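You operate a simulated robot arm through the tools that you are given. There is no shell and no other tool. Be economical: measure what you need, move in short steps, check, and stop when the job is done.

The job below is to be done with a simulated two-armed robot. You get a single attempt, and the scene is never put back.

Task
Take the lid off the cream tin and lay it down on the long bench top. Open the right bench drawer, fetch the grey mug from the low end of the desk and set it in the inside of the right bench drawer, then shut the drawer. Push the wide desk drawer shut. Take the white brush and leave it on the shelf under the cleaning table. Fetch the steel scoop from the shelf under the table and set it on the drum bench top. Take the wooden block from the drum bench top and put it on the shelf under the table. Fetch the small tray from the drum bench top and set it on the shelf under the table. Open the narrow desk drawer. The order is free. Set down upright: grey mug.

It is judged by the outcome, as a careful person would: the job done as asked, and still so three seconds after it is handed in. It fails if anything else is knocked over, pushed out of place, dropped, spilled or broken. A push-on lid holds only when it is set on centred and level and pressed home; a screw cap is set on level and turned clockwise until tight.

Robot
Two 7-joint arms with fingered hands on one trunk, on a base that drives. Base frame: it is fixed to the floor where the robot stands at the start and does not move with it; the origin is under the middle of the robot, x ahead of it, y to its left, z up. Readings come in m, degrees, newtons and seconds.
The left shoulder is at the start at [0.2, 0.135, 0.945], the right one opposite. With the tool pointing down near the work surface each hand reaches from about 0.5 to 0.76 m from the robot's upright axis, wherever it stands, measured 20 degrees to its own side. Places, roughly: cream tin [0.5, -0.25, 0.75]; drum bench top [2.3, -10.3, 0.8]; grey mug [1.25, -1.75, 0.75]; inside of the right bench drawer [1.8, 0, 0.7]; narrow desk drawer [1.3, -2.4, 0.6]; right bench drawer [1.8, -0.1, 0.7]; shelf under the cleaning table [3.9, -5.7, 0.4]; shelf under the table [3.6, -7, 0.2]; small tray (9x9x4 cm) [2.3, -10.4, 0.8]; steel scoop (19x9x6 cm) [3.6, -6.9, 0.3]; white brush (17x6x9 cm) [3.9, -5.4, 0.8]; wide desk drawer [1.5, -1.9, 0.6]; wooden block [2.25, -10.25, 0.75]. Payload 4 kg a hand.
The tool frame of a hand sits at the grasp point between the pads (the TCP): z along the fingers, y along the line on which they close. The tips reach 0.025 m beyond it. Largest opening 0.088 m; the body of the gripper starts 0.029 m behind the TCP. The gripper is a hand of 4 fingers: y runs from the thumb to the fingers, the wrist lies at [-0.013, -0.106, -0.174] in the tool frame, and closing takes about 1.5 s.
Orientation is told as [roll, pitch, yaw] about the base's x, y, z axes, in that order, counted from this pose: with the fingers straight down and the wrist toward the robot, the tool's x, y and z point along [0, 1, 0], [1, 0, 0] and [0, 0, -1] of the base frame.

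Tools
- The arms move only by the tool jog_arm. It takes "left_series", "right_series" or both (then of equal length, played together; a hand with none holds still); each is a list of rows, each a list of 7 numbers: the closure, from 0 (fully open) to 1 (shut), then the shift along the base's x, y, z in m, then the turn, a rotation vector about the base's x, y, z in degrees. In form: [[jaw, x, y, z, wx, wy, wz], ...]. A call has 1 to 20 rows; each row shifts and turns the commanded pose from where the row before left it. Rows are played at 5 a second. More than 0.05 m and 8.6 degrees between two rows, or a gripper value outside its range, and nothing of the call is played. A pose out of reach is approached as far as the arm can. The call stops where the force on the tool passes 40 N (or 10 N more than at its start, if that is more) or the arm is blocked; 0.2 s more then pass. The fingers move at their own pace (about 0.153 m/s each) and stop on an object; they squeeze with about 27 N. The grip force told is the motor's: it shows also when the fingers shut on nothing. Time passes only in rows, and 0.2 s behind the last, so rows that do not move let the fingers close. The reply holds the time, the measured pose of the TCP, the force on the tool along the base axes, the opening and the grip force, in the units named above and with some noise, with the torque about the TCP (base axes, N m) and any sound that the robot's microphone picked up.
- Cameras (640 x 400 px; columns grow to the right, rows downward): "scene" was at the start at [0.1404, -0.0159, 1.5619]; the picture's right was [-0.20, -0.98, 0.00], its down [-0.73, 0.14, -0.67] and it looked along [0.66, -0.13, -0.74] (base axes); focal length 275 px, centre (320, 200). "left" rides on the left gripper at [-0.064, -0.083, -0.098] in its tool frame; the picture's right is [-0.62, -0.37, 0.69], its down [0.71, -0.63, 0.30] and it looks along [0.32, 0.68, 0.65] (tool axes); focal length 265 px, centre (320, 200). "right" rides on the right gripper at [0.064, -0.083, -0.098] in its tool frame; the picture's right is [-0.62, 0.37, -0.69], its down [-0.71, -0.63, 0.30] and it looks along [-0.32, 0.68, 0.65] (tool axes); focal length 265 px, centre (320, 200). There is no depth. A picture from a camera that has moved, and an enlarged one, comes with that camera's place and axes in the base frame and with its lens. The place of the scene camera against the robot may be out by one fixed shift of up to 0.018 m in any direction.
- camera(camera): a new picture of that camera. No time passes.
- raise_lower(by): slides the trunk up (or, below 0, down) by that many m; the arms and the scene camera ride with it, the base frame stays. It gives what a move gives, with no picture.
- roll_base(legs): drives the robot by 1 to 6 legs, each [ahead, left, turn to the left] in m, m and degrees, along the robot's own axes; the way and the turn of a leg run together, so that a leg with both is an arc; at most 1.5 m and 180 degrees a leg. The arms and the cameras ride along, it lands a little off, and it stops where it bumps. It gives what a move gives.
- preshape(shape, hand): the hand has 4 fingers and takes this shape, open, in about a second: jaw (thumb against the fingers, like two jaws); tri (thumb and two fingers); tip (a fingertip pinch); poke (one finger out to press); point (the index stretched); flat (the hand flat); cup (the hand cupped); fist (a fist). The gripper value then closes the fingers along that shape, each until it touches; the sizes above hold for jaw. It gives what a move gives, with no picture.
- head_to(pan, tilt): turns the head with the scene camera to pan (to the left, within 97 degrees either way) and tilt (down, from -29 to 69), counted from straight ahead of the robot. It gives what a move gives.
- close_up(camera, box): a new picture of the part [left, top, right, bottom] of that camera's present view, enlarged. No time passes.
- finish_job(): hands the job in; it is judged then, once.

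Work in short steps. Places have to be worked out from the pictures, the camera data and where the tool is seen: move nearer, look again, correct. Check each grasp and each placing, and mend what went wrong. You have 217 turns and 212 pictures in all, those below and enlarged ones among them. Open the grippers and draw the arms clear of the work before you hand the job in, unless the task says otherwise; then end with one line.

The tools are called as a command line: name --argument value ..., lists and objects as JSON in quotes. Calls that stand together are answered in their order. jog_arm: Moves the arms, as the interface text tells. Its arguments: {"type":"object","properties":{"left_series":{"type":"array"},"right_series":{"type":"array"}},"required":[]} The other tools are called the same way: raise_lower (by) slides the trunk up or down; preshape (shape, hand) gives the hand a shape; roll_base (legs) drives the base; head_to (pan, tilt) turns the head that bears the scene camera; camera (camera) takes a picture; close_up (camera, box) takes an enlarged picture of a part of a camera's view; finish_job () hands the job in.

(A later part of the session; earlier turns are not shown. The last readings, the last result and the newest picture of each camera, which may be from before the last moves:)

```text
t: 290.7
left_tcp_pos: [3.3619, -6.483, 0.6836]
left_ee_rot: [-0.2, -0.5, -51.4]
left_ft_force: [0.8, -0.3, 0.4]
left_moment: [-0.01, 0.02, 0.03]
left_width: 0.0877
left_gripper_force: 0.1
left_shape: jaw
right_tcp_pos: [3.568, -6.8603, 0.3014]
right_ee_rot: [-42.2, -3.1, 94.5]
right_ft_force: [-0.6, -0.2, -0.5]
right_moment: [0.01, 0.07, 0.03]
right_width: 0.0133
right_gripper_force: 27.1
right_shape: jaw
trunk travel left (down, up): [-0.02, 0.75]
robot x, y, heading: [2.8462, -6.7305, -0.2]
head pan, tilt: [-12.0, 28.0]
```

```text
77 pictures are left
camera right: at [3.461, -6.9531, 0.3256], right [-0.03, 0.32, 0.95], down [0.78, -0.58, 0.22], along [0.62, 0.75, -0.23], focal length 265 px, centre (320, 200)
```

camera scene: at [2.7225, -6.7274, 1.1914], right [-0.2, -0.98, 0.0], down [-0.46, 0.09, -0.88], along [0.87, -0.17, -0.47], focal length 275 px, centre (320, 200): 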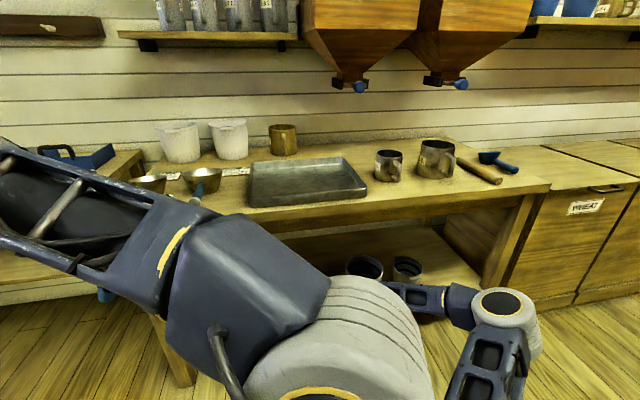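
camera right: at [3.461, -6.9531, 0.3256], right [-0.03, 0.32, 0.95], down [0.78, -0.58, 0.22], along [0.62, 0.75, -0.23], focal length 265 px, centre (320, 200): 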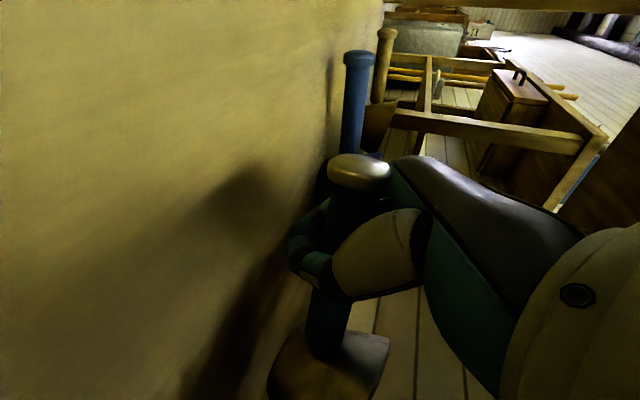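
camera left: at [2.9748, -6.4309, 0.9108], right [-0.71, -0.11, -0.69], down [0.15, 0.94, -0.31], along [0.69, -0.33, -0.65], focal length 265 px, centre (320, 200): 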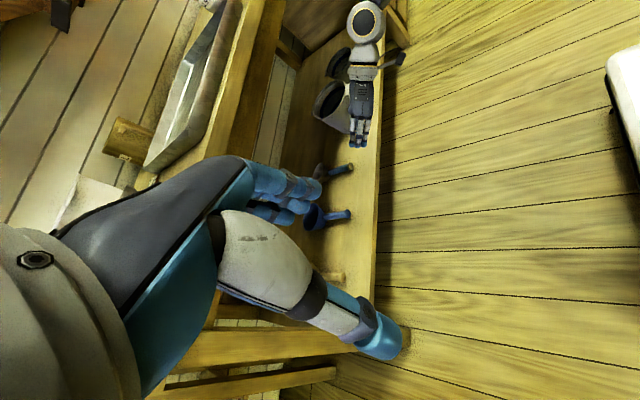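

Scoop is held. Withdraw, raise the trunk, then turn south to look for the drum bench.

roll_base --legs '[[-0.45, 0, 0]]'

raise_lower --by 0.4

raise_lower --by 0.2

roll_base --legs '[[0, 0, -90]]'

head_to --pan 0 --tilt 15

camera --camera "scene"

camera --camera "right"

```text
t: 293.4
left_tcp_pos: [2.9101, -6.4825, 0.6821]
left_ee_rot: [-0.2, -0.5, -51.4]
left_ft_force: [0.0, -0.5, -0.3]
left_moment: [0.01, 0.01, 0.02]
left_width: 0.0879
left_gripper_force: 0.0
left_shape: jaw
right_tcp_pos: [3.1152, -6.859, 0.3008]
right_ee_rot: [-42.3, -3.0, 94.6]
right_ft_force: [0.6, -0.1, -0.6]
right_moment: [0.01, 0.04, 0.03]
right_width: 0.0132
right_gripper_force: 26.9
right_shape: jaw
trunk travel left (down, up): [-0.02, 0.75]
robot x, y, heading: [2.3964, -6.7308, -0.3]
head pan, tilt: [-12.0, 28.0]
```

```text
t: 297.2
left_tcp_pos: [2.9095, -6.4819, 1.0823]
left_ee_rot: [-0.2, -0.5, -51.4]
left_ft_force: [-0.3, 0.4, 0.0]
left_moment: [0.03, 0.0, -0.01]
left_width: 0.0878
left_gripper_force: 0.1
left_shape: jaw
right_tcp_pos: [3.1158, -6.8593, 0.7006]
right_ee_rot: [-42.1, -3.0, 94.8]
right_ft_force: [-0.2, 0.3, -1.3]
right_moment: [0.02, 0.04, 0.02]
right_width: 0.0133
right_gripper_force: 27.1
right_shape: jaw
trunk travel left (down, up): [-0.42, 0.35]
robot x, y, heading: [2.3973, -6.7285, -0.4]
head pan, tilt: [-12.0, 28.0]
```

```text
t: 299.4
left_tcp_pos: [2.9098, -6.4824, 1.2836]
left_ee_rot: [-0.3, -0.6, -51.4]
left_ft_force: [0.0, -0.5, -0.6]
left_moment: [0.04, 0.01, -0.01]
left_width: 0.0879
left_gripper_force: 0.1
left_shape: jaw
right_tcp_pos: [3.1151, -6.8586, 0.8998]
right_ee_rot: [-42.1, -3.1, 94.6]
right_ft_force: [1.0, 0.2, -0.6]
right_moment: [0.01, 0.03, 0.01]
right_width: 0.0134
right_gripper_force: 26.3
right_shape: jaw
trunk travel left (down, up): [-0.62, 0.15]
robot x, y, heading: [2.3986, -6.7327, 0.1]
head pan, tilt: [-12.0, 28.0]
```

```text
t: 303.6
left_tcp_pos: [2.6455, -7.2407, 1.2834]
left_ee_rot: [-0.1, -0.5, -141.2]
left_ft_force: [-0.8, 0.0, 0.1]
left_moment: [0.02, -0.03, -0.02]
left_width: 0.0881
left_gripper_force: 0.1
left_shape: jaw
right_tcp_pos: [2.2703, -7.447, 0.9021]
right_ee_rot: [-42.1, -3.0, 4.6]
right_ft_force: [0.1, 0.9, 0.0]
right_moment: [0.06, -0.01, 0.03]
right_width: 0.0133
right_gripper_force: 27.1
right_shape: jaw
trunk travel left (down, up): [-0.62, 0.15]
robot x, y, heading: [2.4013, -6.7265, -90.2]
head pan, tilt: [-12.0, 28.0]
```

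```text
t: 304.4
left_tcp_pos: [2.6469, -7.2409, 1.2834]
left_ee_rot: [-0.3, -0.6, -141.3]
left_ft_force: [-0.2, 0.3, -0.1]
left_moment: [0.02, -0.02, 0.0]
left_width: 0.0877
left_gripper_force: 0.1
left_shape: jaw
right_tcp_pos: [2.2699, -7.4472, 0.9007]
right_ee_rot: [-42.2, -3.0, 4.5]
right_ft_force: [0.2, 1.0, -1.0]
right_moment: [0.06, -0.04, 0.05]
right_width: 0.0132
right_gripper_force: 26.9
right_shape: jaw
trunk travel left (down, up): [-0.62, 0.15]
robot x, y, heading: [2.3962, -6.7289, -90.2]
head pan, tilt: [0.0, 15.0]
```

```text
76 pictures are left
camera scene: at [2.4015, -6.8837, 1.6824], right [-1.0, 0.0, 0.0], down [0.0, 0.26, -0.97], along [0.0, -0.97, -0.26], focal length 275 px, centre (320, 200)
```

scene: 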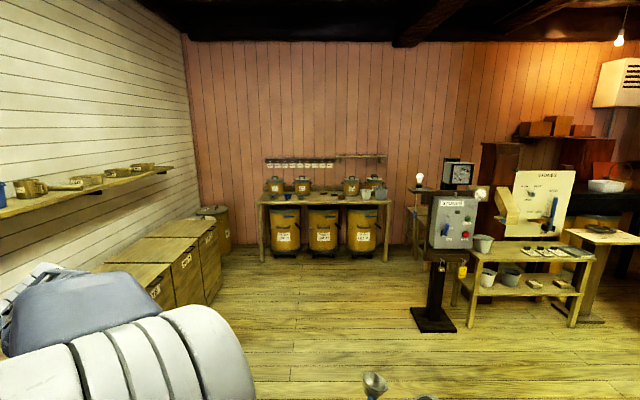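

```text
75 pictures are left
camera right: at [2.1767, -7.3399, 0.9254], right [0.32, 0.03, 0.95], down [-0.58, -0.78, 0.22], along [0.75, -0.62, -0.23], focal length 265 px, centre (320, 200)
```

right: 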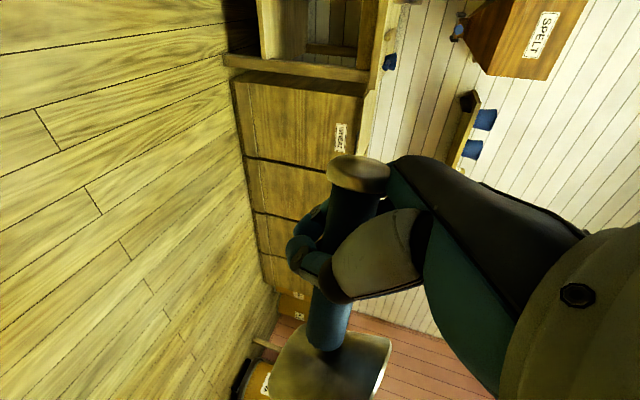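

The drum bench is straight ahead at the south wall. Drive toward it and look at its top.

roll_base --legs '[[1.2, 0, 0], [1.15, 0, 0]]'

head_to --pan 0 --tilt 35

camera --camera "scene"

```text
t: 308.2
left_tcp_pos: [2.6467, -7.976, 1.2818]
left_ee_rot: [-0.2, -0.5, -141.3]
left_ft_force: [-0.4, -0.1, 0.3]
left_moment: [0.0, 0.0, -0.01]
left_width: 0.0879
left_gripper_force: 0.1
left_shape: jaw
right_tcp_pos: [2.2714, -8.1827, 0.9011]
right_ee_rot: [-42.1, -3.2, 4.7]
right_ft_force: [0.5, 0.1, -1.3]
right_moment: [0.06, -0.03, -0.03]
right_width: 0.0133
right_gripper_force: 27.3
right_shape: jaw
trunk travel left (down, up): [-0.62, 0.15]
robot x, y, heading: [2.3981, -7.467, -89.7]
head pan, tilt: [0.0, 15.0]
stopped in leg 1: the robot was blocked; the commanded pose is now the measured one
```

```text
t: 309.1
left_tcp_pos: [2.6462, -7.977, 1.283]
left_ee_rot: [-0.3, -0.5, -141.3]
left_ft_force: [-0.6, 0.0, -0.4]
left_moment: [0.0, 0.01, 0.0]
left_width: 0.0879
left_gripper_force: 0.1
left_shape: jaw
right_tcp_pos: [2.2713, -8.1833, 0.9006]
right_ee_rot: [-42.1, -3.0, 4.6]
right_ft_force: [-0.4, 0.4, 0.2]
right_moment: [0.04, -0.04, 0.0]
right_width: 0.0132
right_gripper_force: 27.1
right_shape: jaw
trunk travel left (down, up): [-0.62, 0.15]
robot x, y, heading: [2.3959, -7.464, -89.6]
head pan, tilt: [0.0, 35.0]
```

```text
74 pictures are left
camera scene: at [2.4008, -7.6148, 1.6505], right [-1.0, 0.0, 0.0], down [0.0, 0.57, -0.82], along [0.0, -0.82, -0.57], focal length 275 px, centre (320, 200)
```

scene: 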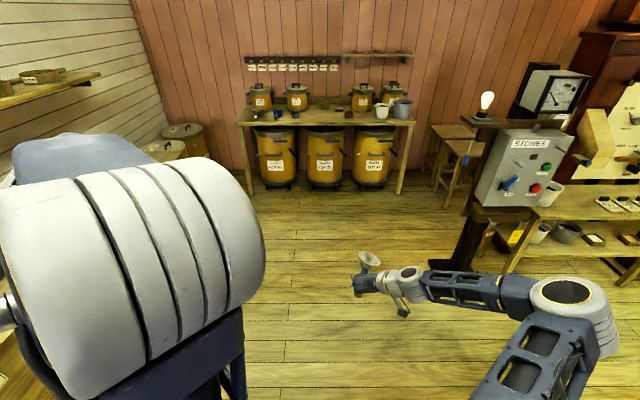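

The robot was blocked at y −7.47. I look around for the obstacle.

head_to --pan -60 --tilt 50

camera --camera "scene"

head_to --pan -15 --tilt 66

camera --camera "scene"

```text
t: 310.4
left_tcp_pos: [2.6459, -7.9759, 1.2835]
left_ee_rot: [-0.3, -0.5, -141.3]
left_ft_force: [-0.6, -0.2, 0.0]
left_moment: [-0.01, -0.02, -0.01]
left_width: 0.0879
left_gripper_force: 0.0
left_shape: jaw
right_tcp_pos: [2.2705, -8.1836, 0.9008]
right_ee_rot: [-42.1, -3.1, 4.6]
right_ft_force: [0.2, -0.2, -1.3]
right_moment: [0.05, -0.01, -0.02]
right_width: 0.0133
right_gripper_force: 26.8
right_shape: jaw
trunk travel left (down, up): [-0.62, 0.15]
robot x, y, heading: [2.4001, -7.4685, -90.2]
head pan, tilt: [-60.0, 50.0]
```

```text
73 pictures are left
camera scene: at [2.3342, -7.5652, 1.6288], right [-0.5, 0.87, 0.0], down [0.66, 0.38, -0.64], along [-0.56, -0.32, -0.77], focal length 275 px, centre (320, 200)
```

scene: 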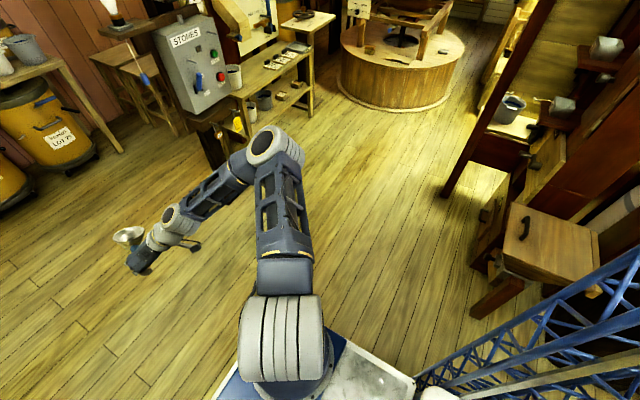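

```text
t: 311.5
left_tcp_pos: [2.6451, -7.9768, 1.2812]
left_ee_rot: [-0.1, -0.6, -141.4]
left_ft_force: [-0.4, 0.3, -0.4]
left_moment: [0.02, 0.04, 0.03]
left_width: 0.0881
left_gripper_force: 0.0
left_shape: jaw
right_tcp_pos: [2.2701, -8.1833, 0.9007]
right_ee_rot: [-42.1, -3.1, 4.6]
right_ft_force: [0.1, -0.3, -0.8]
right_moment: [0.06, 0.0, 0.0]
right_width: 0.013
right_gripper_force: 27.0
right_shape: jaw
trunk travel left (down, up): [-0.62, 0.15]
robot x, y, heading: [2.3977, -7.4677, -89.7]
head pan, tilt: [-15.0, 66.0]
```

```text
72 pictures are left
camera scene: at [2.3854, -7.5841, 1.6096], right [-0.97, 0.26, 0.0], down [0.24, 0.88, -0.41], along [-0.11, -0.39, -0.91], focal length 275 px, centre (320, 200)
```

scene: 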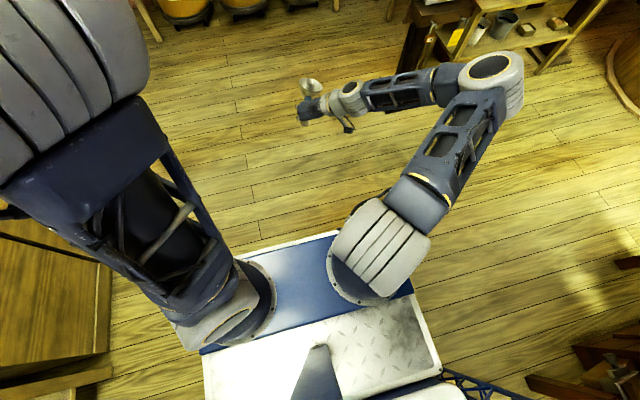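

Right side is clear; check the left side.

head_to --pan 70 --tilt 30

camera --camera "scene"

```text
t: 313.1
left_tcp_pos: [2.6464, -7.976, 1.2828]
left_ee_rot: [-0.2, -0.4, -141.4]
left_ft_force: [-0.9, 0.5, -0.1]
left_moment: [-0.04, -0.02, -0.02]
left_width: 0.0878
left_gripper_force: 0.0
left_shape: jaw
right_tcp_pos: [2.2696, -8.1832, 0.9005]
right_ee_rot: [-42.1, -3.1, 4.5]
right_ft_force: [-0.6, 0.1, -1.7]
right_moment: [0.03, -0.06, 0.0]
right_width: 0.0133
right_gripper_force: 26.6
right_shape: jaw
trunk travel left (down, up): [-0.62, 0.15]
robot x, y, heading: [2.4009, -7.4645, -89.9]
head pan, tilt: [70.0, 30.0]
```

```text
71 pictures are left
camera scene: at [2.4858, -7.5577, 1.6583], right [-0.34, -0.94, 0.0], down [-0.47, 0.17, -0.87], along [0.81, -0.3, -0.5], focal length 275 px, centre (320, 200)
```

scene: 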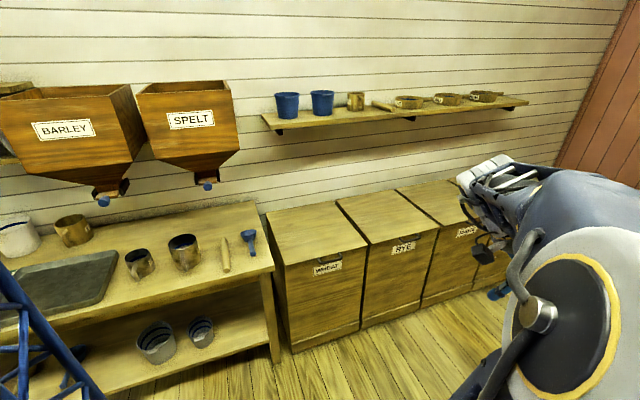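

Nothing at the left either. The left wrist camera can see the floor in front under the arm.

camera --camera "left"

head_to --pan 0 --tilt -25

camera --camera "scene"

```text
70 pictures are left
camera left: at [2.6722, -7.8741, 1.3809], right [-0.11, 0.71, -0.69], down [0.94, -0.16, -0.31], along [-0.34, -0.68, -0.65], focal length 265 px, centre (320, 200)
```

left: 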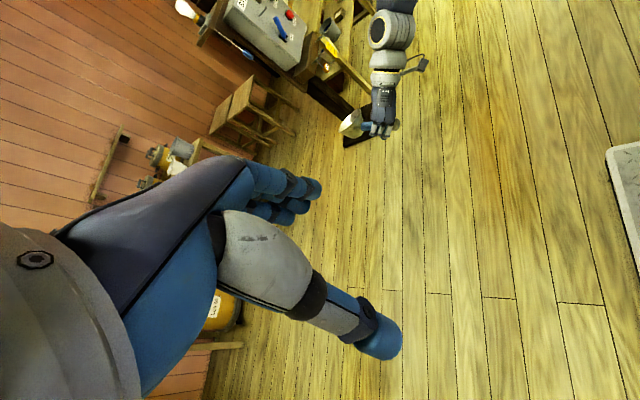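

```text
t: 314.5
left_tcp_pos: [2.6453, -7.9765, 1.2818]
left_ee_rot: [-0.3, -0.6, -141.2]
left_ft_force: [-1.0, -0.6, 0.8]
left_moment: [-0.01, 0.01, -0.03]
left_width: 0.0876
left_gripper_force: 0.0
left_shape: jaw
right_tcp_pos: [2.2697, -8.1831, 0.9009]
right_ee_rot: [-42.1, -3.2, 4.5]
right_ft_force: [-0.2, -0.3, -0.4]
right_moment: [0.05, -0.03, -0.01]
right_width: 0.013
right_gripper_force: 27.5
right_shape: jaw
trunk travel left (down, up): [-0.62, 0.15]
robot x, y, heading: [2.4007, -7.4657, -89.9]
head pan, tilt: [0.0, -25.0]
```

```text
69 pictures are left
camera scene: at [2.4008, -7.5977, 1.7423], right [-1.0, 0.0, 0.0], down [0.0, -0.42, -0.91], along [0.0, -0.91, 0.42], focal length 275 px, centre (320, 200)
```

scene: 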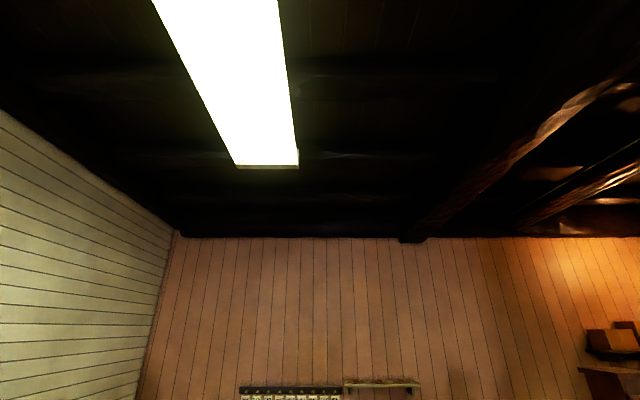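

A ceiling lamp hangs over x 2.5–2.9 ahead, likely catching the mast. I shift right 0.2 m and continue forward.

roll_base --legs '[[0, -0.2, 0], [1.3, 0, 0]]'

head_to --pan 0 --tilt 30

camera --camera "scene"

```text
t: 320.1
left_tcp_pos: [2.4504, -8.8677, 1.2832]
left_ee_rot: [-0.3, -1.0, -142.2]
left_ft_force: [0.4, -0.1, 0.4]
left_moment: [0.04, 0.01, 0.03]
left_width: 0.0876
left_gripper_force: 0.0
left_shape: jaw
right_tcp_pos: [2.0512, -9.0677, 0.8995]
right_ee_rot: [-41.6, -3.2, 1.5]
right_ft_force: [-0.7, 0.4, -0.7]
right_moment: [0.08, -0.02, 0.01]
right_width: 0.0131
right_gripper_force: 26.3
right_shape: jaw
trunk travel left (down, up): [-0.62, 0.15]
robot x, y, heading: [2.2077, -8.3585, -90.7]
head pan, tilt: [0.0, -25.0]
stopped in leg 2: the robot was blocked; the commanded pose is now the measured one
```

```text
t: 321.4
left_tcp_pos: [2.4507, -8.8684, 1.2836]
left_ee_rot: [-0.3, -1.2, -142.4]
left_ft_force: [0.8, -0.2, 1.3]
left_moment: [-0.02, 0.02, 0.0]
left_width: 0.0877
left_gripper_force: 0.1
left_shape: jaw
right_tcp_pos: [2.0532, -9.0667, 0.9001]
right_ee_rot: [-41.7, -3.2, 1.6]
right_ft_force: [1.4, 0.4, -1.7]
right_moment: [0.06, -0.02, 0.01]
right_width: 0.0133
right_gripper_force: 27.5
right_shape: jaw
trunk travel left (down, up): [-0.62, 0.15]
robot x, y, heading: [2.2064, -8.3574, -90.9]
head pan, tilt: [0.0, 30.0]
```

```text
68 pictures are left
camera scene: at [2.2144, -8.5033, 1.6592], right [-1.0, 0.02, 0.01], down [0.0, 0.49, -0.87], along [-0.02, -0.87, -0.49], focal length 275 px, centre (320, 200)
```

scene: 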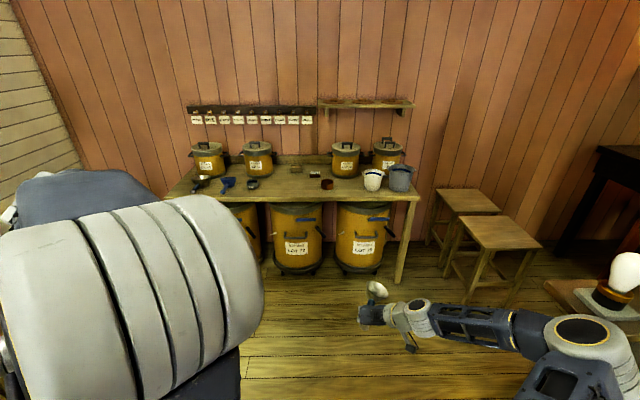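

The right elbow is near the control post now. I back off, yaw the right hand 45° inward so the elbow comes in, and look.

roll_base --legs '[[-0.2, 0, 1]]'

jog_arm --right_series '[[1, 0, 0.01, 0.01, 0, 0, -8.5], [1, 0, 0.01, 0.01, 0, 0, -8.5], [1, 0, 0.01, 0.01, 0, 0, -8.5], [1, 0, 0.01, 0.01, 0, 0, -8.5], [1, 0, 0.01, 0.01, 0, 0, -8.5], [1, 0, 0.01, 0, 0, 0, -8.5], [1, 0, 0.01, 0, 0, 0, -8.5], [1, 0, 0, 0, 0, 0, 0]]'

head_to --pan -25 --tilt 50

camera --camera "scene"

```text
t: 323.0
left_tcp_pos: [2.4533, -8.6701, 1.2822]
left_ee_rot: [-0.2, -0.6, -141.1]
left_ft_force: [0.5, 0.1, 0.7]
left_moment: [-0.02, 0.02, -0.02]
left_width: 0.0878
left_gripper_force: 0.0
left_shape: jaw
right_tcp_pos: [2.0614, -8.8746, 0.8937]
right_ee_rot: [-41.5, -3.6, 2.6]
right_ft_force: [0.9, -0.3, -0.9]
right_moment: [0.05, -0.01, -0.01]
right_width: 0.0132
right_gripper_force: 27.0
right_shape: jaw
trunk travel left (down, up): [-0.62, 0.15]
robot x, y, heading: [2.2066, -8.1609, -89.9]
head pan, tilt: [0.0, 30.0]
```

```text
t: 324.8
left_tcp_pos: [2.4539, -8.671, 1.2836]
left_ee_rot: [-0.2, -0.6, -141.2]
left_ft_force: [0.3, -0.2, 0.3]
left_moment: [0.01, -0.02, 0.0]
left_width: 0.0878
left_gripper_force: 0.1
left_shape: jaw
right_tcp_pos: [2.0587, -8.8034, 0.9465]
right_ee_rot: [-41.3, -3.6, -56.9]
right_ft_force: [-0.3, 0.5, 0.3]
right_moment: [0.03, -0.05, 0.0]
right_width: 0.0132
right_gripper_force: 26.8
right_shape: jaw
trunk travel left (down, up): [-0.62, 0.15]
robot x, y, heading: [2.2064, -8.1611, -90.2]
head pan, tilt: [0.0, 30.0]
```

```text
t: 325.6
left_tcp_pos: [2.4544, -8.6701, 1.2816]
left_ee_rot: [-0.3, -0.6, -141.3]
left_ft_force: [0.0, -1.1, -0.2]
left_moment: [-0.01, 0.03, 0.02]
left_width: 0.0878
left_gripper_force: 0.1
left_shape: jaw
right_tcp_pos: [2.0595, -8.803, 0.9443]
right_ee_rot: [-41.4, -3.5, -56.9]
right_ft_force: [-0.2, -0.1, 0.1]
right_moment: [0.01, -0.04, 0.0]
right_width: 0.0133
right_gripper_force: 27.0
right_shape: jaw
trunk travel left (down, up): [-0.62, 0.15]
robot x, y, heading: [2.2029, -8.1632, -90.0]
head pan, tilt: [-25.0, 50.0]
```

```text
67 pictures are left
camera scene: at [2.1755, -8.2911, 1.6288], right [-0.91, 0.42, 0.0], down [0.32, 0.69, -0.64], along [-0.27, -0.58, -0.77], focal length 275 px, centre (320, 200)
```

scene: 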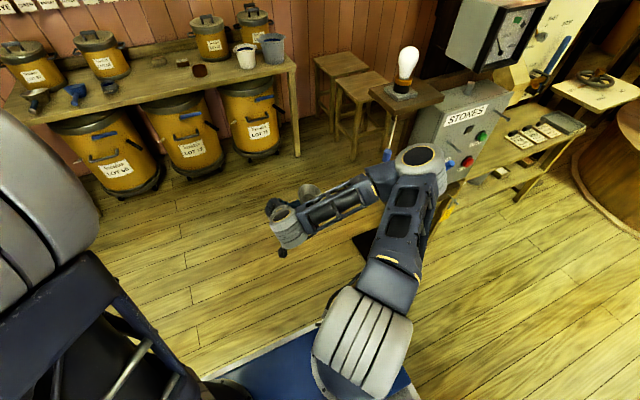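

The post base is near (1.45,-8.98). I bring the elbow in further with another −32° of yaw, and steer a line at x≈2.28.

jog_arm --right_series '[[1, 0.01, 0.01, 0.01, 0, 0, -8], [1, 0.01, 0.01, 0.01, 0, 0, -8], [1, 0.01, 0.01, 0.01, 0, 0, -8], [1, 0.01, 0.01, 0.01, 0, 0, -8], [1, 0, 0, 0, 0, 0, 0]]'

roll_base --legs '[[0, 0.08, 0], [0.25, 0, 0]]'

camera --camera "scene"

```text
t: 326.9
left_tcp_pos: [2.4542, -8.67, 1.2833]
left_ee_rot: [-0.2, -0.6, -141.1]
left_ft_force: [0.0, 0.3, -0.4]
left_moment: [0.01, -0.01, 0.03]
left_width: 0.0878
left_gripper_force: 0.1
left_shape: jaw
right_tcp_pos: [2.0039, -8.7439, 1.0175]
right_ee_rot: [-41.4, -3.6, -89.1]
right_ft_force: [-0.4, -0.5, -1.1]
right_moment: [0.0, -0.02, 0.06]
right_width: 0.0136
right_gripper_force: 27.1
right_shape: jaw
right hand out of reach, approached as far as the arm can: row 1, 2, 3, 4
trunk travel left (down, up): [-0.62, 0.15]
robot x, y, heading: [2.2023, -8.161, -90.0]
head pan, tilt: [-25.0, 50.0]
```

```text
t: 329.3
left_tcp_pos: [2.5335, -8.9203, 1.2833]
left_ee_rot: [-0.3, -0.6, -141.1]
left_ft_force: [0.3, -0.4, 0.2]
left_moment: [0.0, -0.01, 0.01]
left_width: 0.088
left_gripper_force: 0.0
left_shape: jaw
right_tcp_pos: [2.0845, -8.9926, 1.0168]
right_ee_rot: [-41.4, -3.7, -88.9]
right_ft_force: [-0.2, -0.1, -0.5]
right_moment: [-0.02, -0.05, -0.01]
right_width: 0.0131
right_gripper_force: 27.1
right_shape: jaw
trunk travel left (down, up): [-0.62, 0.15]
robot x, y, heading: [2.2869, -8.4127, -89.9]
head pan, tilt: [-25.0, 50.0]
```

```text
66 pictures are left
camera scene: at [2.2558, -8.5402, 1.6288], right [-0.91, 0.42, 0.0], down [0.32, 0.69, -0.64], along [-0.27, -0.58, -0.77], focal length 275 px, centre (320, 200)
```

scene: 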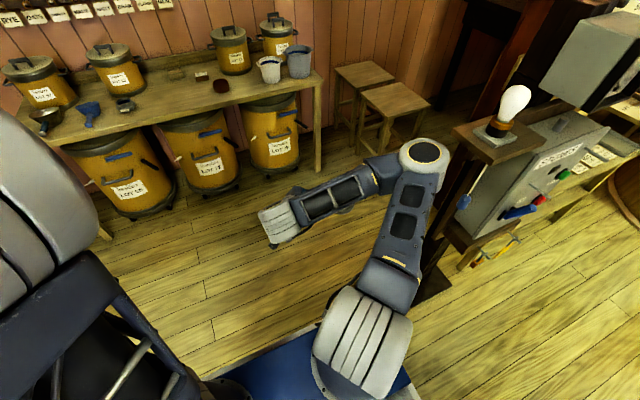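

The elbow is right beside the bulb shelf. Turning the robot 22° left swings it clear; then I move obliquely straight south.

roll_base --legs '[[0, 0, 22], [0.74, -0.3, 0]]'

head_to --pan -30 --tilt 40

camera --camera "scene"

```text
t: 334.8
left_tcp_pos: [2.7158, -9.5819, 1.283]
left_ee_rot: [-0.2, -0.6, -118.6]
left_ft_force: [0.2, 0.1, -0.3]
left_moment: [0.02, -0.01, -0.03]
left_width: 0.0877
left_gripper_force: 0.0
left_shape: jaw
right_tcp_pos: [2.3292, -9.8219, 1.0163]
right_ee_rot: [-41.4, -3.6, -66.3]
right_ft_force: [-0.4, -1.2, -0.6]
right_moment: [0.01, -0.04, -0.01]
right_width: 0.0131
right_gripper_force: 26.9
right_shape: jaw
trunk travel left (down, up): [-0.62, 0.15]
robot x, y, heading: [2.292, -9.207, -67.5]
head pan, tilt: [-25.0, 50.0]
```

```text
t: 335.5
left_tcp_pos: [2.7147, -9.5812, 1.2829]
left_ee_rot: [-0.3, -0.7, -118.6]
left_ft_force: [0.1, -0.2, 0.2]
left_moment: [0.01, -0.01, -0.01]
left_width: 0.088
left_gripper_force: 0.1
left_shape: jaw
right_tcp_pos: [2.3272, -9.8212, 1.0152]
right_ee_rot: [-41.4, -3.6, -66.3]
right_ft_force: [0.5, 0.2, -1.3]
right_moment: [0.02, -0.09, 0.01]
right_width: 0.0133
right_gripper_force: 26.6
right_shape: jaw
trunk travel left (down, up): [-0.62, 0.15]
robot x, y, heading: [2.2926, -9.207, -67.6]
head pan, tilt: [-30.0, 40.0]
```

```text
65 pictures are left
camera scene: at [2.3051, -9.3467, 1.6429], right [-0.99, 0.13, 0.0], down [0.08, 0.64, -0.77], along [-0.1, -0.76, -0.64], focal length 275 px, centre (320, 200)
```

scene: 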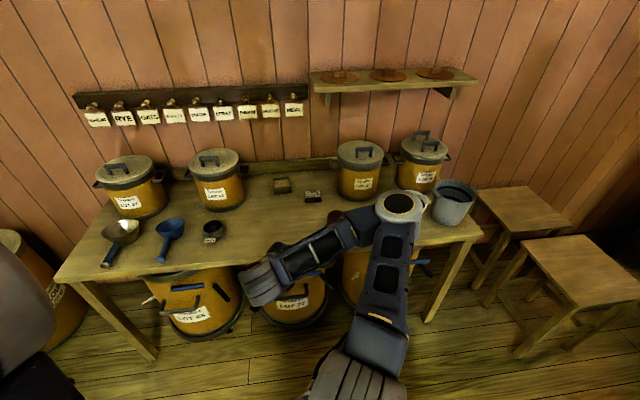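

Now clear of the post. Zoom on the bench top to identify block and tray.

close_up --camera "scene" --box '[180, 140, 420, 290]'

```text
2.67 times, centred on (300, 215) of scene
camera zoom: at [2.3051, -9.3467, 1.6429], right [-0.99, 0.13, 0.0], down [0.08, 0.64, -0.77], along [-0.1, -0.76, -0.64], focal length 734 px, centre (373, 160)
```

zoom: 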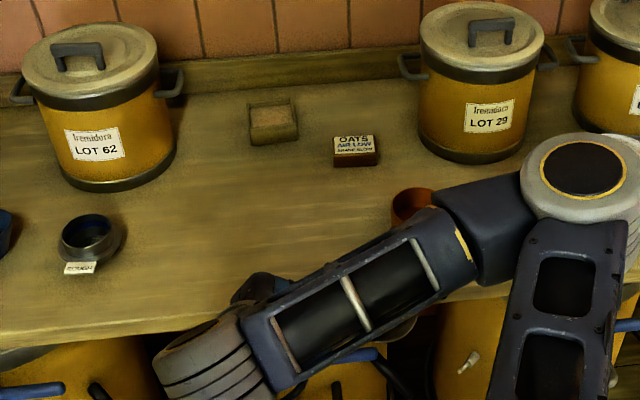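

The dark labelled block (≈2.21,-10.29) and the small tray (≈2.35,-10.40) are identified; bench front ≈ y −9.95. Free spot for the scoop is around (2.42,-10.12). Drive 0.2 m ahead, move the hand over that spot and look.

roll_base --legs '[[0.2, 0, 0]]'

jog_arm --right_series '[[1, 0.02, -0.035, 0, 0, 0, 0], [1, 0.02, -0.035, 0, 0, 0, 0], [1, 0.02, -0.035, 0, 0, 0, 0], [1, 0, 0, 0, 0, 0, 0]]'

camera --camera "right"

camera --camera "scene"

```text
t: 337.1
left_tcp_pos: [2.7929, -9.7655, 1.2824]
left_ee_rot: [-0.2, -0.6, -118.5]
left_ft_force: [0.3, 0.5, 0.4]
left_moment: [-0.02, -0.03, 0.0]
left_width: 0.0878
left_gripper_force: 0.1
left_shape: jaw
right_tcp_pos: [2.406, -10.0056, 1.0158]
right_ee_rot: [-41.4, -3.6, -66.2]
right_ft_force: [0.8, 0.5, 0.2]
right_moment: [0.0, -0.02, 0.03]
right_width: 0.0131
right_gripper_force: 26.8
right_shape: jaw
trunk travel left (down, up): [-0.62, 0.15]
robot x, y, heading: [2.3661, -9.3889, -67.6]
head pan, tilt: [-30.0, 40.0]
```

```text
t: 338.1
left_tcp_pos: [2.7925, -9.7646, 1.2839]
left_ee_rot: [-0.2, -0.5, -118.5]
left_ft_force: [-1.0, -0.5, -0.2]
left_moment: [-0.03, -0.02, 0.01]
left_width: 0.0878
left_gripper_force: 0.2
left_shape: jaw
right_tcp_pos: [2.419, -10.1114, 1.0243]
right_ee_rot: [-41.2, -3.7, -66.1]
right_ft_force: [0.3, 0.0, -1.0]
right_moment: [0.03, -0.03, 0.01]
right_width: 0.0131
right_gripper_force: 27.0
right_shape: jaw
right hand out of reach, approached as far as the arm can: row 1, 2, 3
trunk travel left (down, up): [-0.62, 0.15]
robot x, y, heading: [2.3662, -9.3908, -67.3]
head pan, tilt: [-30.0, 40.0]
```

```text
63 pictures are left
camera right: at [2.4894, -9.987, 1.0494], right [0.12, -0.29, 0.95], down [-0.94, 0.29, 0.2], along [-0.33, -0.91, -0.23], focal length 265 px, centre (320, 200)
```

right: 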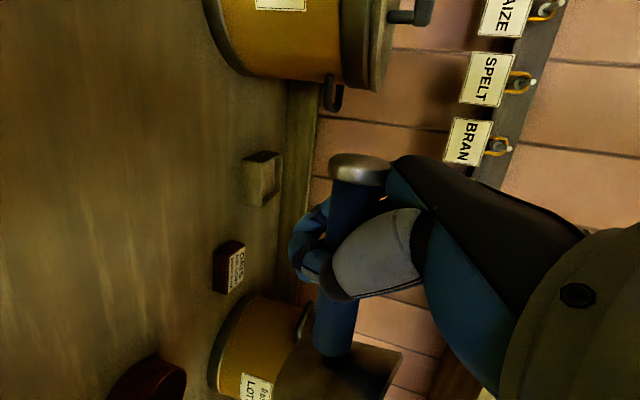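

```text
62 pictures are left
camera scene: at [2.3821, -9.531, 1.6429], right [-0.99, 0.13, 0.0], down [0.08, 0.64, -0.77], along [-0.1, -0.76, -0.64], focal length 275 px, centre (320, 200)
```

scene: 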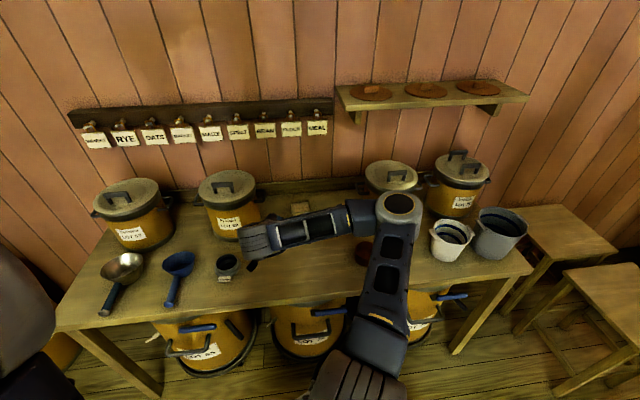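

Scoop will go at about (2.43,-10.16), lying along x, clear of the other items. Forward 6 cm, trunk down 0.12 m, then lower by hand.

roll_base --legs '[[0.06, 0, 0]]'

raise_lower --by -0.12

camera --camera "scene"

camera --camera "right"

```text
t: 339.0
left_tcp_pos: [2.8162, -9.8215, 1.2826]
left_ee_rot: [-0.2, -0.6, -118.5]
left_ft_force: [0.1, 0.6, 0.7]
left_moment: [-0.01, 0.0, 0.02]
left_width: 0.0877
left_gripper_force: 0.1
left_shape: jaw
right_tcp_pos: [2.4425, -10.1663, 1.0241]
right_ee_rot: [-41.4, -3.6, -66.1]
right_ft_force: [-0.5, -1.2, -1.3]
right_moment: [0.01, -0.04, 0.0]
right_width: 0.0134
right_gripper_force: 26.6
right_shape: jaw
trunk travel left (down, up): [-0.62, 0.15]
robot x, y, heading: [2.3882, -9.4477, -67.3]
head pan, tilt: [-30.0, 40.0]
```

```text
t: 340.5
left_tcp_pos: [2.8159, -9.8205, 1.1626]
left_ee_rot: [-0.2, -0.5, -118.4]
left_ft_force: [-0.1, -0.6, 0.3]
left_moment: [-0.01, -0.02, -0.04]
left_width: 0.0877
left_gripper_force: 0.1
left_shape: jaw
right_tcp_pos: [2.4427, -10.166, 0.9047]
right_ee_rot: [-41.3, -3.7, -66.2]
right_ft_force: [0.1, -0.1, -0.5]
right_moment: [-0.04, -0.07, -0.04]
right_width: 0.0133
right_gripper_force: 27.0
right_shape: jaw
trunk travel left (down, up): [-0.5, 0.27]
robot x, y, heading: [2.3905, -9.446, -67.3]
head pan, tilt: [-30.0, 40.0]
```

```text
61 pictures are left
camera scene: at [2.4053, -9.5867, 1.523], right [-0.99, 0.13, 0.0], down [0.08, 0.64, -0.77], along [-0.1, -0.76, -0.64], focal length 275 px, centre (320, 200)
```

scene: 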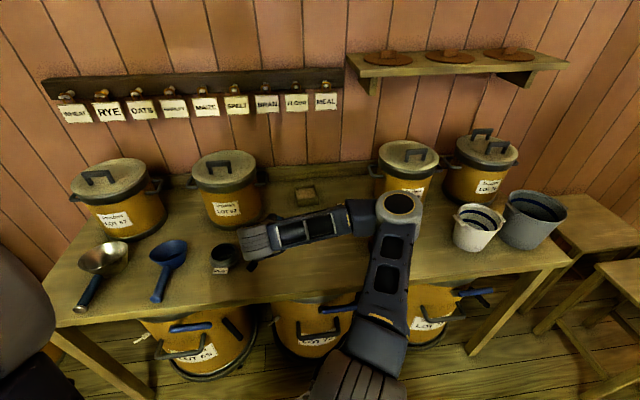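

```text
60 pictures are left
camera right: at [2.5126, -10.0424, 0.9294], right [0.12, -0.29, 0.95], down [-0.94, 0.29, 0.2], along [-0.33, -0.91, -0.23], focal length 265 px, centre (320, 200)
```

right: 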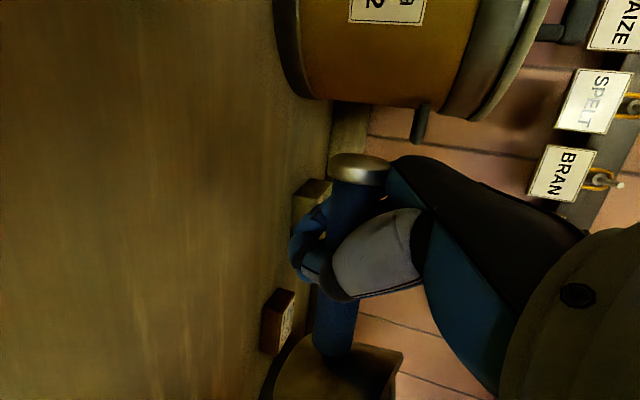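

Path clear; lower the scoop until it touches the bench.

jog_arm --right_series '[[1, 0, 0, -0.02, 0, 0, 0], [1, 0, 0, -0.015, 0, 0, 0], [1, 0, 0, -0.012, 0, 0, 0], [1, 0, 0, -0.01, 0, 0, 0], [1, 0, 0, -0.01, 0, 0, 0], [1, 0, 0, -0.01, 0, 0, 0], [1, 0, 0, -0.01, 0, 0, 0], [1, 0, 0, -0.01, 0, 0, 0]]'

camera --camera "right"

```text
t: 342.3
left_tcp_pos: [2.8156, -9.8215, 1.1642]
left_ee_rot: [-0.2, -0.6, -118.5]
left_ft_force: [0.1, 0.7, 0.9]
left_moment: [0.0, 0.0, -0.03]
left_width: 0.0878
left_gripper_force: 0.1
left_shape: jaw
right_tcp_pos: [2.4208, -10.1668, 0.8196]
right_ee_rot: [-41.3, -4.3, -65.8]
right_ft_force: [7.1, 1.2, 30.6]
right_moment: [-0.27, -0.05, 0.08]
right_width: 0.0147
right_gripper_force: 26.9
right_shape: jaw
right hand out of reach, approached as far as the arm can: row 2, 3, 5, 6, 7, 8
trunk travel left (down, up): [-0.5, 0.27]
robot x, y, heading: [2.3913, -9.4469, -67.4]
head pan, tilt: [-30.0, 40.0]
```

```text
59 pictures are left
camera right: at [2.4897, -10.0415, 0.8437], right [0.11, -0.28, 0.95], down [-0.94, 0.29, 0.2], along [-0.33, -0.92, -0.23], focal length 265 px, centre (320, 200)
```

right: 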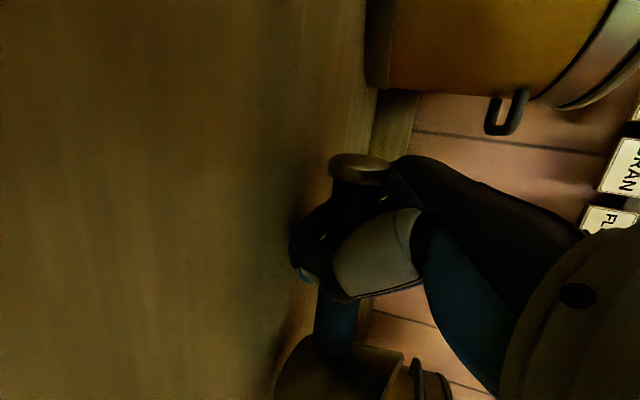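

Scoop rests on the bench. Open and withdraw along the finger line.

jog_arm --right_series '[[1, 0, 0, 0.004, 0, 0, 0], [0.5, 0, 0, 0, 0, 0, 0], [0, 0, 0, 0, 0, 0, 0], [0, 0, 0, 0, 0, 0, 0], [0, 0, 0, 0, 0, 0, 0], [0, 0.02, 0.007, 0.025, 0, 0, 0], [0, 0.02, 0.007, 0.025, 0, 0, 0], [0, 0.02, 0.007, 0.03, 0, 0, 0], [0, 0, 0.01, 0.045, 0, 0, 0], [0, 0, 0.01, 0.045, 0, 0, 0]]'

raise_lower --by 0.1

camera --camera "right"

camera --camera "scene"

```text
t: 344.5
left_tcp_pos: [2.8152, -9.8211, 1.1626]
left_ee_rot: [-0.3, -0.6, -118.5]
left_ft_force: [0.2, 0.2, 0.7]
left_moment: [0.05, -0.02, 0.04]
left_width: 0.0879
left_gripper_force: 0.2
left_shape: jaw
right_tcp_pos: [2.4428, -10.1255, 0.9876]
right_ee_rot: [-41.1, -3.4, -66.1]
right_ft_force: [-0.7, 0.0, -1.0]
right_moment: [0.04, 0.0, 0.01]
right_width: 0.0881
right_gripper_force: 0.0
right_shape: jaw
right hand out of reach, approached as far as the arm can: row 6, 7, 8
trunk travel left (down, up): [-0.5, 0.27]
robot x, y, heading: [2.3878, -9.4499, -67.2]
head pan, tilt: [-30.0, 40.0]
```

```text
t: 345.9
left_tcp_pos: [2.8157, -9.8207, 1.2618]
left_ee_rot: [-0.2, -0.6, -118.5]
left_ft_force: [-0.4, 0.2, -0.9]
left_moment: [0.02, -0.03, 0.03]
left_width: 0.0879
left_gripper_force: 0.0
left_shape: jaw
right_tcp_pos: [2.4441, -10.1257, 1.0873]
right_ee_rot: [-41.4, -3.7, -66.1]
right_ft_force: [-0.1, -0.5, 1.0]
right_moment: [-0.01, 0.01, 0.01]
right_width: 0.0877
right_gripper_force: 0.0
right_shape: jaw
trunk travel left (down, up): [-0.6, 0.17]
robot x, y, heading: [2.392, -9.4461, -67.2]
head pan, tilt: [-30.0, 40.0]
```

```text
58 pictures are left
camera right: at [2.5134, -10.0018, 1.1135], right [0.12, -0.29, 0.95], down [-0.94, 0.29, 0.2], along [-0.33, -0.91, -0.23], focal length 265 px, centre (320, 200)
```

right: 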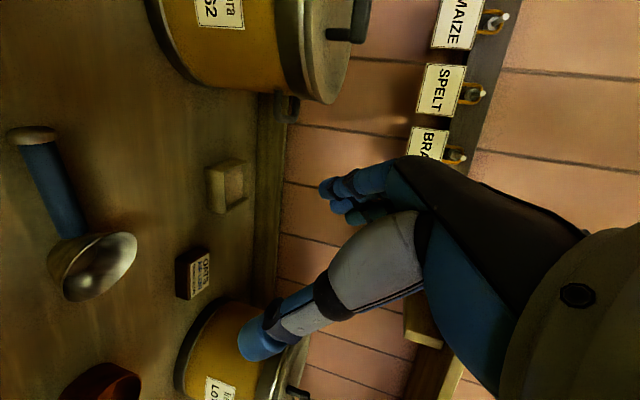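

```text
57 pictures are left
camera scene: at [2.4053, -9.5867, 1.6229], right [-0.99, 0.13, 0.0], down [0.08, 0.64, -0.77], along [-0.1, -0.76, -0.64], focal length 275 px, centre (320, 200)
```

scene: 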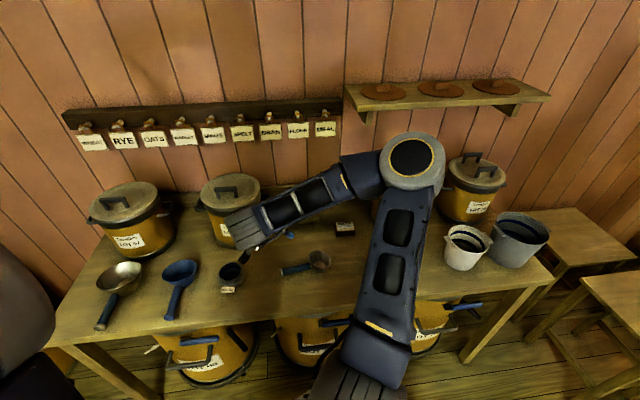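

Scoop is safely on the bench. Plan: carry block with right hand and tray with left in one trip. I level the right hand, square up the left hand, and turn the robot to face the bench.

jog_arm --left_series '[[0, 0, 0, 0, 0, 0, 8.5], [0, 0, 0, 0, 0, 0, 8.5], [0, 0, 0, 0, 0, 0, 8.5], [0, 0, 0, 0, 0, 0, 8.5], [0, 0, 0, 0, 0, 0, 8.5], [0, 0, 0, 0, 0, 0, 8.5], [0, 0, 0, 0, 0, 0, 0]]' --right_series '[[0, 0, 0, 0.01, 4.03, -7.27, 0], [0, 0, 0, 0.01, 4.03, -7.27, 0], [0, 0, 0, 0.01, 4.03, -7.27, 0], [0, 0, 0, 0, 4.03, -7.27, 0], [0, 0, 0, 0, 4.03, -7.27, 0], [0, 0, 0, 0, 0, 0, 0], [0, 0, 0, 0, 0, 0, 0]]'

roll_base --legs '[[0, 0, -22.7]]'

head_to --pan -5 --tilt 45

camera --camera "scene"

```text
t: 347.5
left_tcp_pos: [2.8167, -9.8208, 1.2635]
left_ee_rot: [-0.2, -0.6, -67.3]
left_ft_force: [-0.9, 1.2, 0.4]
left_moment: [0.01, -0.02, -0.01]
left_width: 0.0877
left_gripper_force: 0.1
left_shape: jaw
right_tcp_pos: [2.4445, -10.1258, 1.118]
right_ee_rot: [0.1, 0.6, -67.2]
right_ft_force: [0.4, 0.8, 0.2]
right_moment: [0.0, -0.01, 0.0]
right_width: 0.0878
right_gripper_force: 0.2
right_shape: jaw
trunk travel left (down, up): [-0.6, 0.17]
robot x, y, heading: [2.3911, -9.448, -67.2]
head pan, tilt: [-30.0, 40.0]
```

```text
t: 349.1
left_tcp_pos: [2.6374, -9.9565, 1.2629]
left_ee_rot: [-0.2, -0.6, -90.2]
left_ft_force: [0.1, 0.1, -0.5]
left_moment: [0.02, 0.02, 0.03]
left_width: 0.0878
left_gripper_force: 0.1
left_shape: jaw
right_tcp_pos: [2.1778, -10.0944, 1.1184]
right_ee_rot: [0.1, 0.7, -90.0]
right_ft_force: [0.3, 0.1, -0.3]
right_moment: [0.0, 0.02, -0.01]
right_width: 0.0878
right_gripper_force: 0.0
right_shape: jaw
trunk travel left (down, up): [-0.6, 0.17]
robot x, y, heading: [2.3901, -9.4424, -90.2]
head pan, tilt: [-30.0, 40.0]
```

```text
t: 349.9
left_tcp_pos: [2.6378, -9.9561, 1.262]
left_ee_rot: [-0.2, -0.6, -90.2]
left_ft_force: [-0.4, -0.1, 0.2]
left_moment: [-0.01, 0.02, 0.04]
left_width: 0.0879
left_gripper_force: 0.0
left_shape: jaw
right_tcp_pos: [2.1773, -10.093, 1.1171]
right_ee_rot: [0.1, 0.7, -90.0]
right_ft_force: [0.0, 0.1, 0.1]
right_moment: [0.03, -0.03, 0.03]
right_width: 0.088
right_gripper_force: 0.1
right_shape: jaw
trunk travel left (down, up): [-0.6, 0.17]
robot x, y, heading: [2.395, -9.4465, -90.1]
head pan, tilt: [-5.0, 45.0]
```

```text
56 pictures are left
camera scene: at [2.3856, -9.588, 1.6157], right [-1.0, 0.09, 0.0], down [0.06, 0.7, -0.71], along [-0.06, -0.7, -0.71], focal length 275 px, centre (320, 200)
```

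scene: 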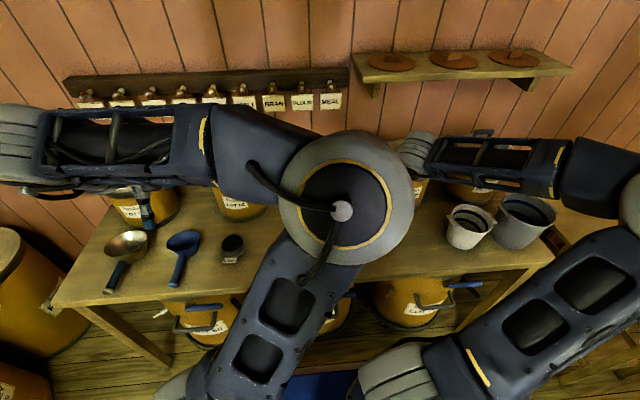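

Drive 0.25 m ahead so the right hand comes over the block, and view with the right camera.

roll_base --legs '[[0.25, 0, 0]]'

camera --camera "right"

```text
t: 351.8
left_tcp_pos: [2.6365, -10.2068, 1.2625]
left_ee_rot: [-0.2, -0.7, -90.3]
left_ft_force: [-0.2, 0.6, 0.8]
left_moment: [-0.01, 0.01, -0.01]
left_width: 0.0878
left_gripper_force: 0.0
left_shape: jaw
right_tcp_pos: [2.177, -10.344, 1.1179]
right_ee_rot: [0.2, 0.8, -90.1]
right_ft_force: [0.4, 0.2, -0.3]
right_moment: [0.0, 0.03, 0.0]
right_width: 0.0879
right_gripper_force: 0.0
right_shape: jaw
trunk travel left (down, up): [-0.6, 0.17]
robot x, y, heading: [2.3884, -9.6953, -90.2]
head pan, tilt: [-5.0, 45.0]
```

```text
55 pictures are left
camera right: at [2.2404, -10.2615, 1.2167], right [-0.62, -0.38, 0.69], down [-0.71, 0.63, -0.3], along [-0.32, -0.68, -0.66], focal length 265 px, centre (320, 200)
```

right: 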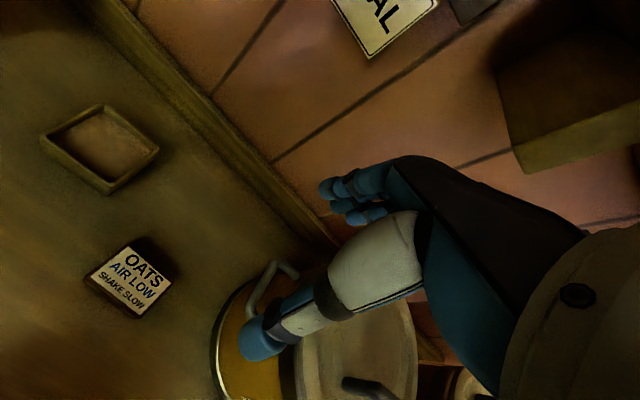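

Block measured: centre (2.208,-10.337), 7.5 (x) × 5.8 (y) cm; tray centre (2.355,-10.44). Lower the right hand above the block.

jog_arm --right_series '[[0, 0.015, 0.004, -0.04, 0, 0, 0], [0, 0.016, 0.003, -0.04, 0, 0, 0], [0, 0, 0, -0.045, 0, 0, 0], [0, 0, 0, -0.045, 0, 0, 0], [0, 0, 0, -0.045, 0, 0, 0], [0, 0, 0, -0.04, 0, 0, 0], [0, 0, 0, 0, 0, 0, 0]]'

camera --camera "right"

```text
t: 353.4
left_tcp_pos: [2.6374, -10.2068, 1.2633]
left_ee_rot: [-0.2, -0.6, -90.4]
left_ft_force: [-0.1, 0.3, 0.4]
left_moment: [-0.02, 0.02, -0.04]
left_width: 0.0878
left_gripper_force: 0.0
left_shape: jaw
right_tcp_pos: [2.2073, -10.3371, 0.8629]
right_ee_rot: [0.0, 0.6, -90.1]
right_ft_force: [-0.7, -0.2, 0.3]
right_moment: [-0.01, 0.0, 0.02]
right_width: 0.0879
right_gripper_force: 0.0
right_shape: jaw
trunk travel left (down, up): [-0.6, 0.17]
robot x, y, heading: [2.3894, -9.696, -90.2]
head pan, tilt: [-5.0, 45.0]
```

```text
54 pictures are left
camera right: at [2.2715, -10.2545, 0.9617], right [-0.62, -0.37, 0.69], down [-0.71, 0.63, -0.3], along [-0.32, -0.68, -0.66], focal length 265 px, centre (320, 200)
```

right: 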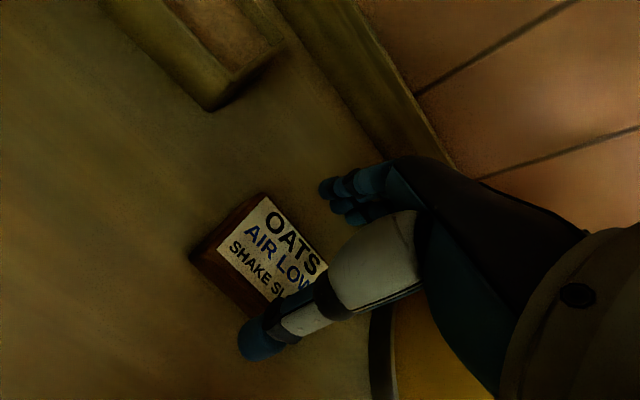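

Slight correction (−8 mm in y), then lower around the block and close.

jog_arm --right_series '[[0, -0.004, -0.008, -0.015, 0, 0, 0], [0, 0, 0, -0.02, 0, 0, 0], [0, 0, 0, -0.012, 0, 0, 0], [0, 0, 0, -0.008, 0, 0, 0], [0, 0, 0, 0, 0, 0, 0]]'

camera --camera "right"

```text
t: 354.2
left_tcp_pos: [2.6375, -10.2066, 1.2632]
left_ee_rot: [-0.2, -0.6, -90.2]
left_ft_force: [0.2, 0.1, 0.3]
left_moment: [0.02, 0.0, 0.0]
left_width: 0.0879
left_gripper_force: 0.0
left_shape: jaw
right_tcp_pos: [2.2037, -10.3508, 0.8235]
right_ee_rot: [-0.1, -0.5, -89.8]
right_ft_force: [-0.2, 6.1, 27.4]
right_moment: [-1.11, 0.23, -0.09]
right_width: 0.0839
right_gripper_force: 0.0
right_shape: jaw
trunk travel left (down, up): [-0.6, 0.17]
robot x, y, heading: [2.3913, -9.6957, -90.3]
head pan, tilt: [-5.0, 45.0]
stopped in row 4 (right hand): the force on the tool passed its limit at 46 N (the readings are from after the stop); the commanded pose is now the measured one
```

```text
53 pictures are left
camera right: at [2.2681, -10.2647, 0.9199], right [-0.62, -0.36, 0.7], down [-0.72, 0.62, -0.31], along [-0.32, -0.69, -0.65], focal length 265 px, centre (320, 200)
```

right: 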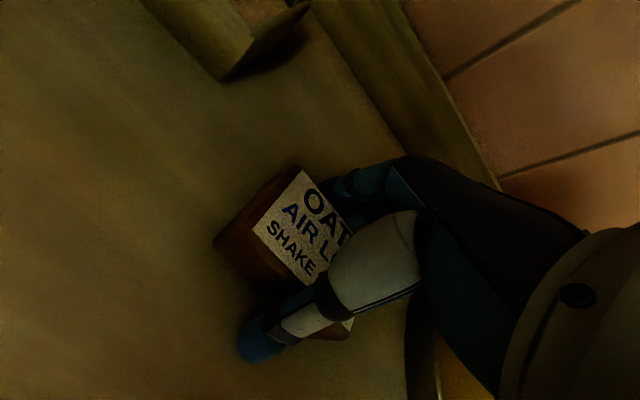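

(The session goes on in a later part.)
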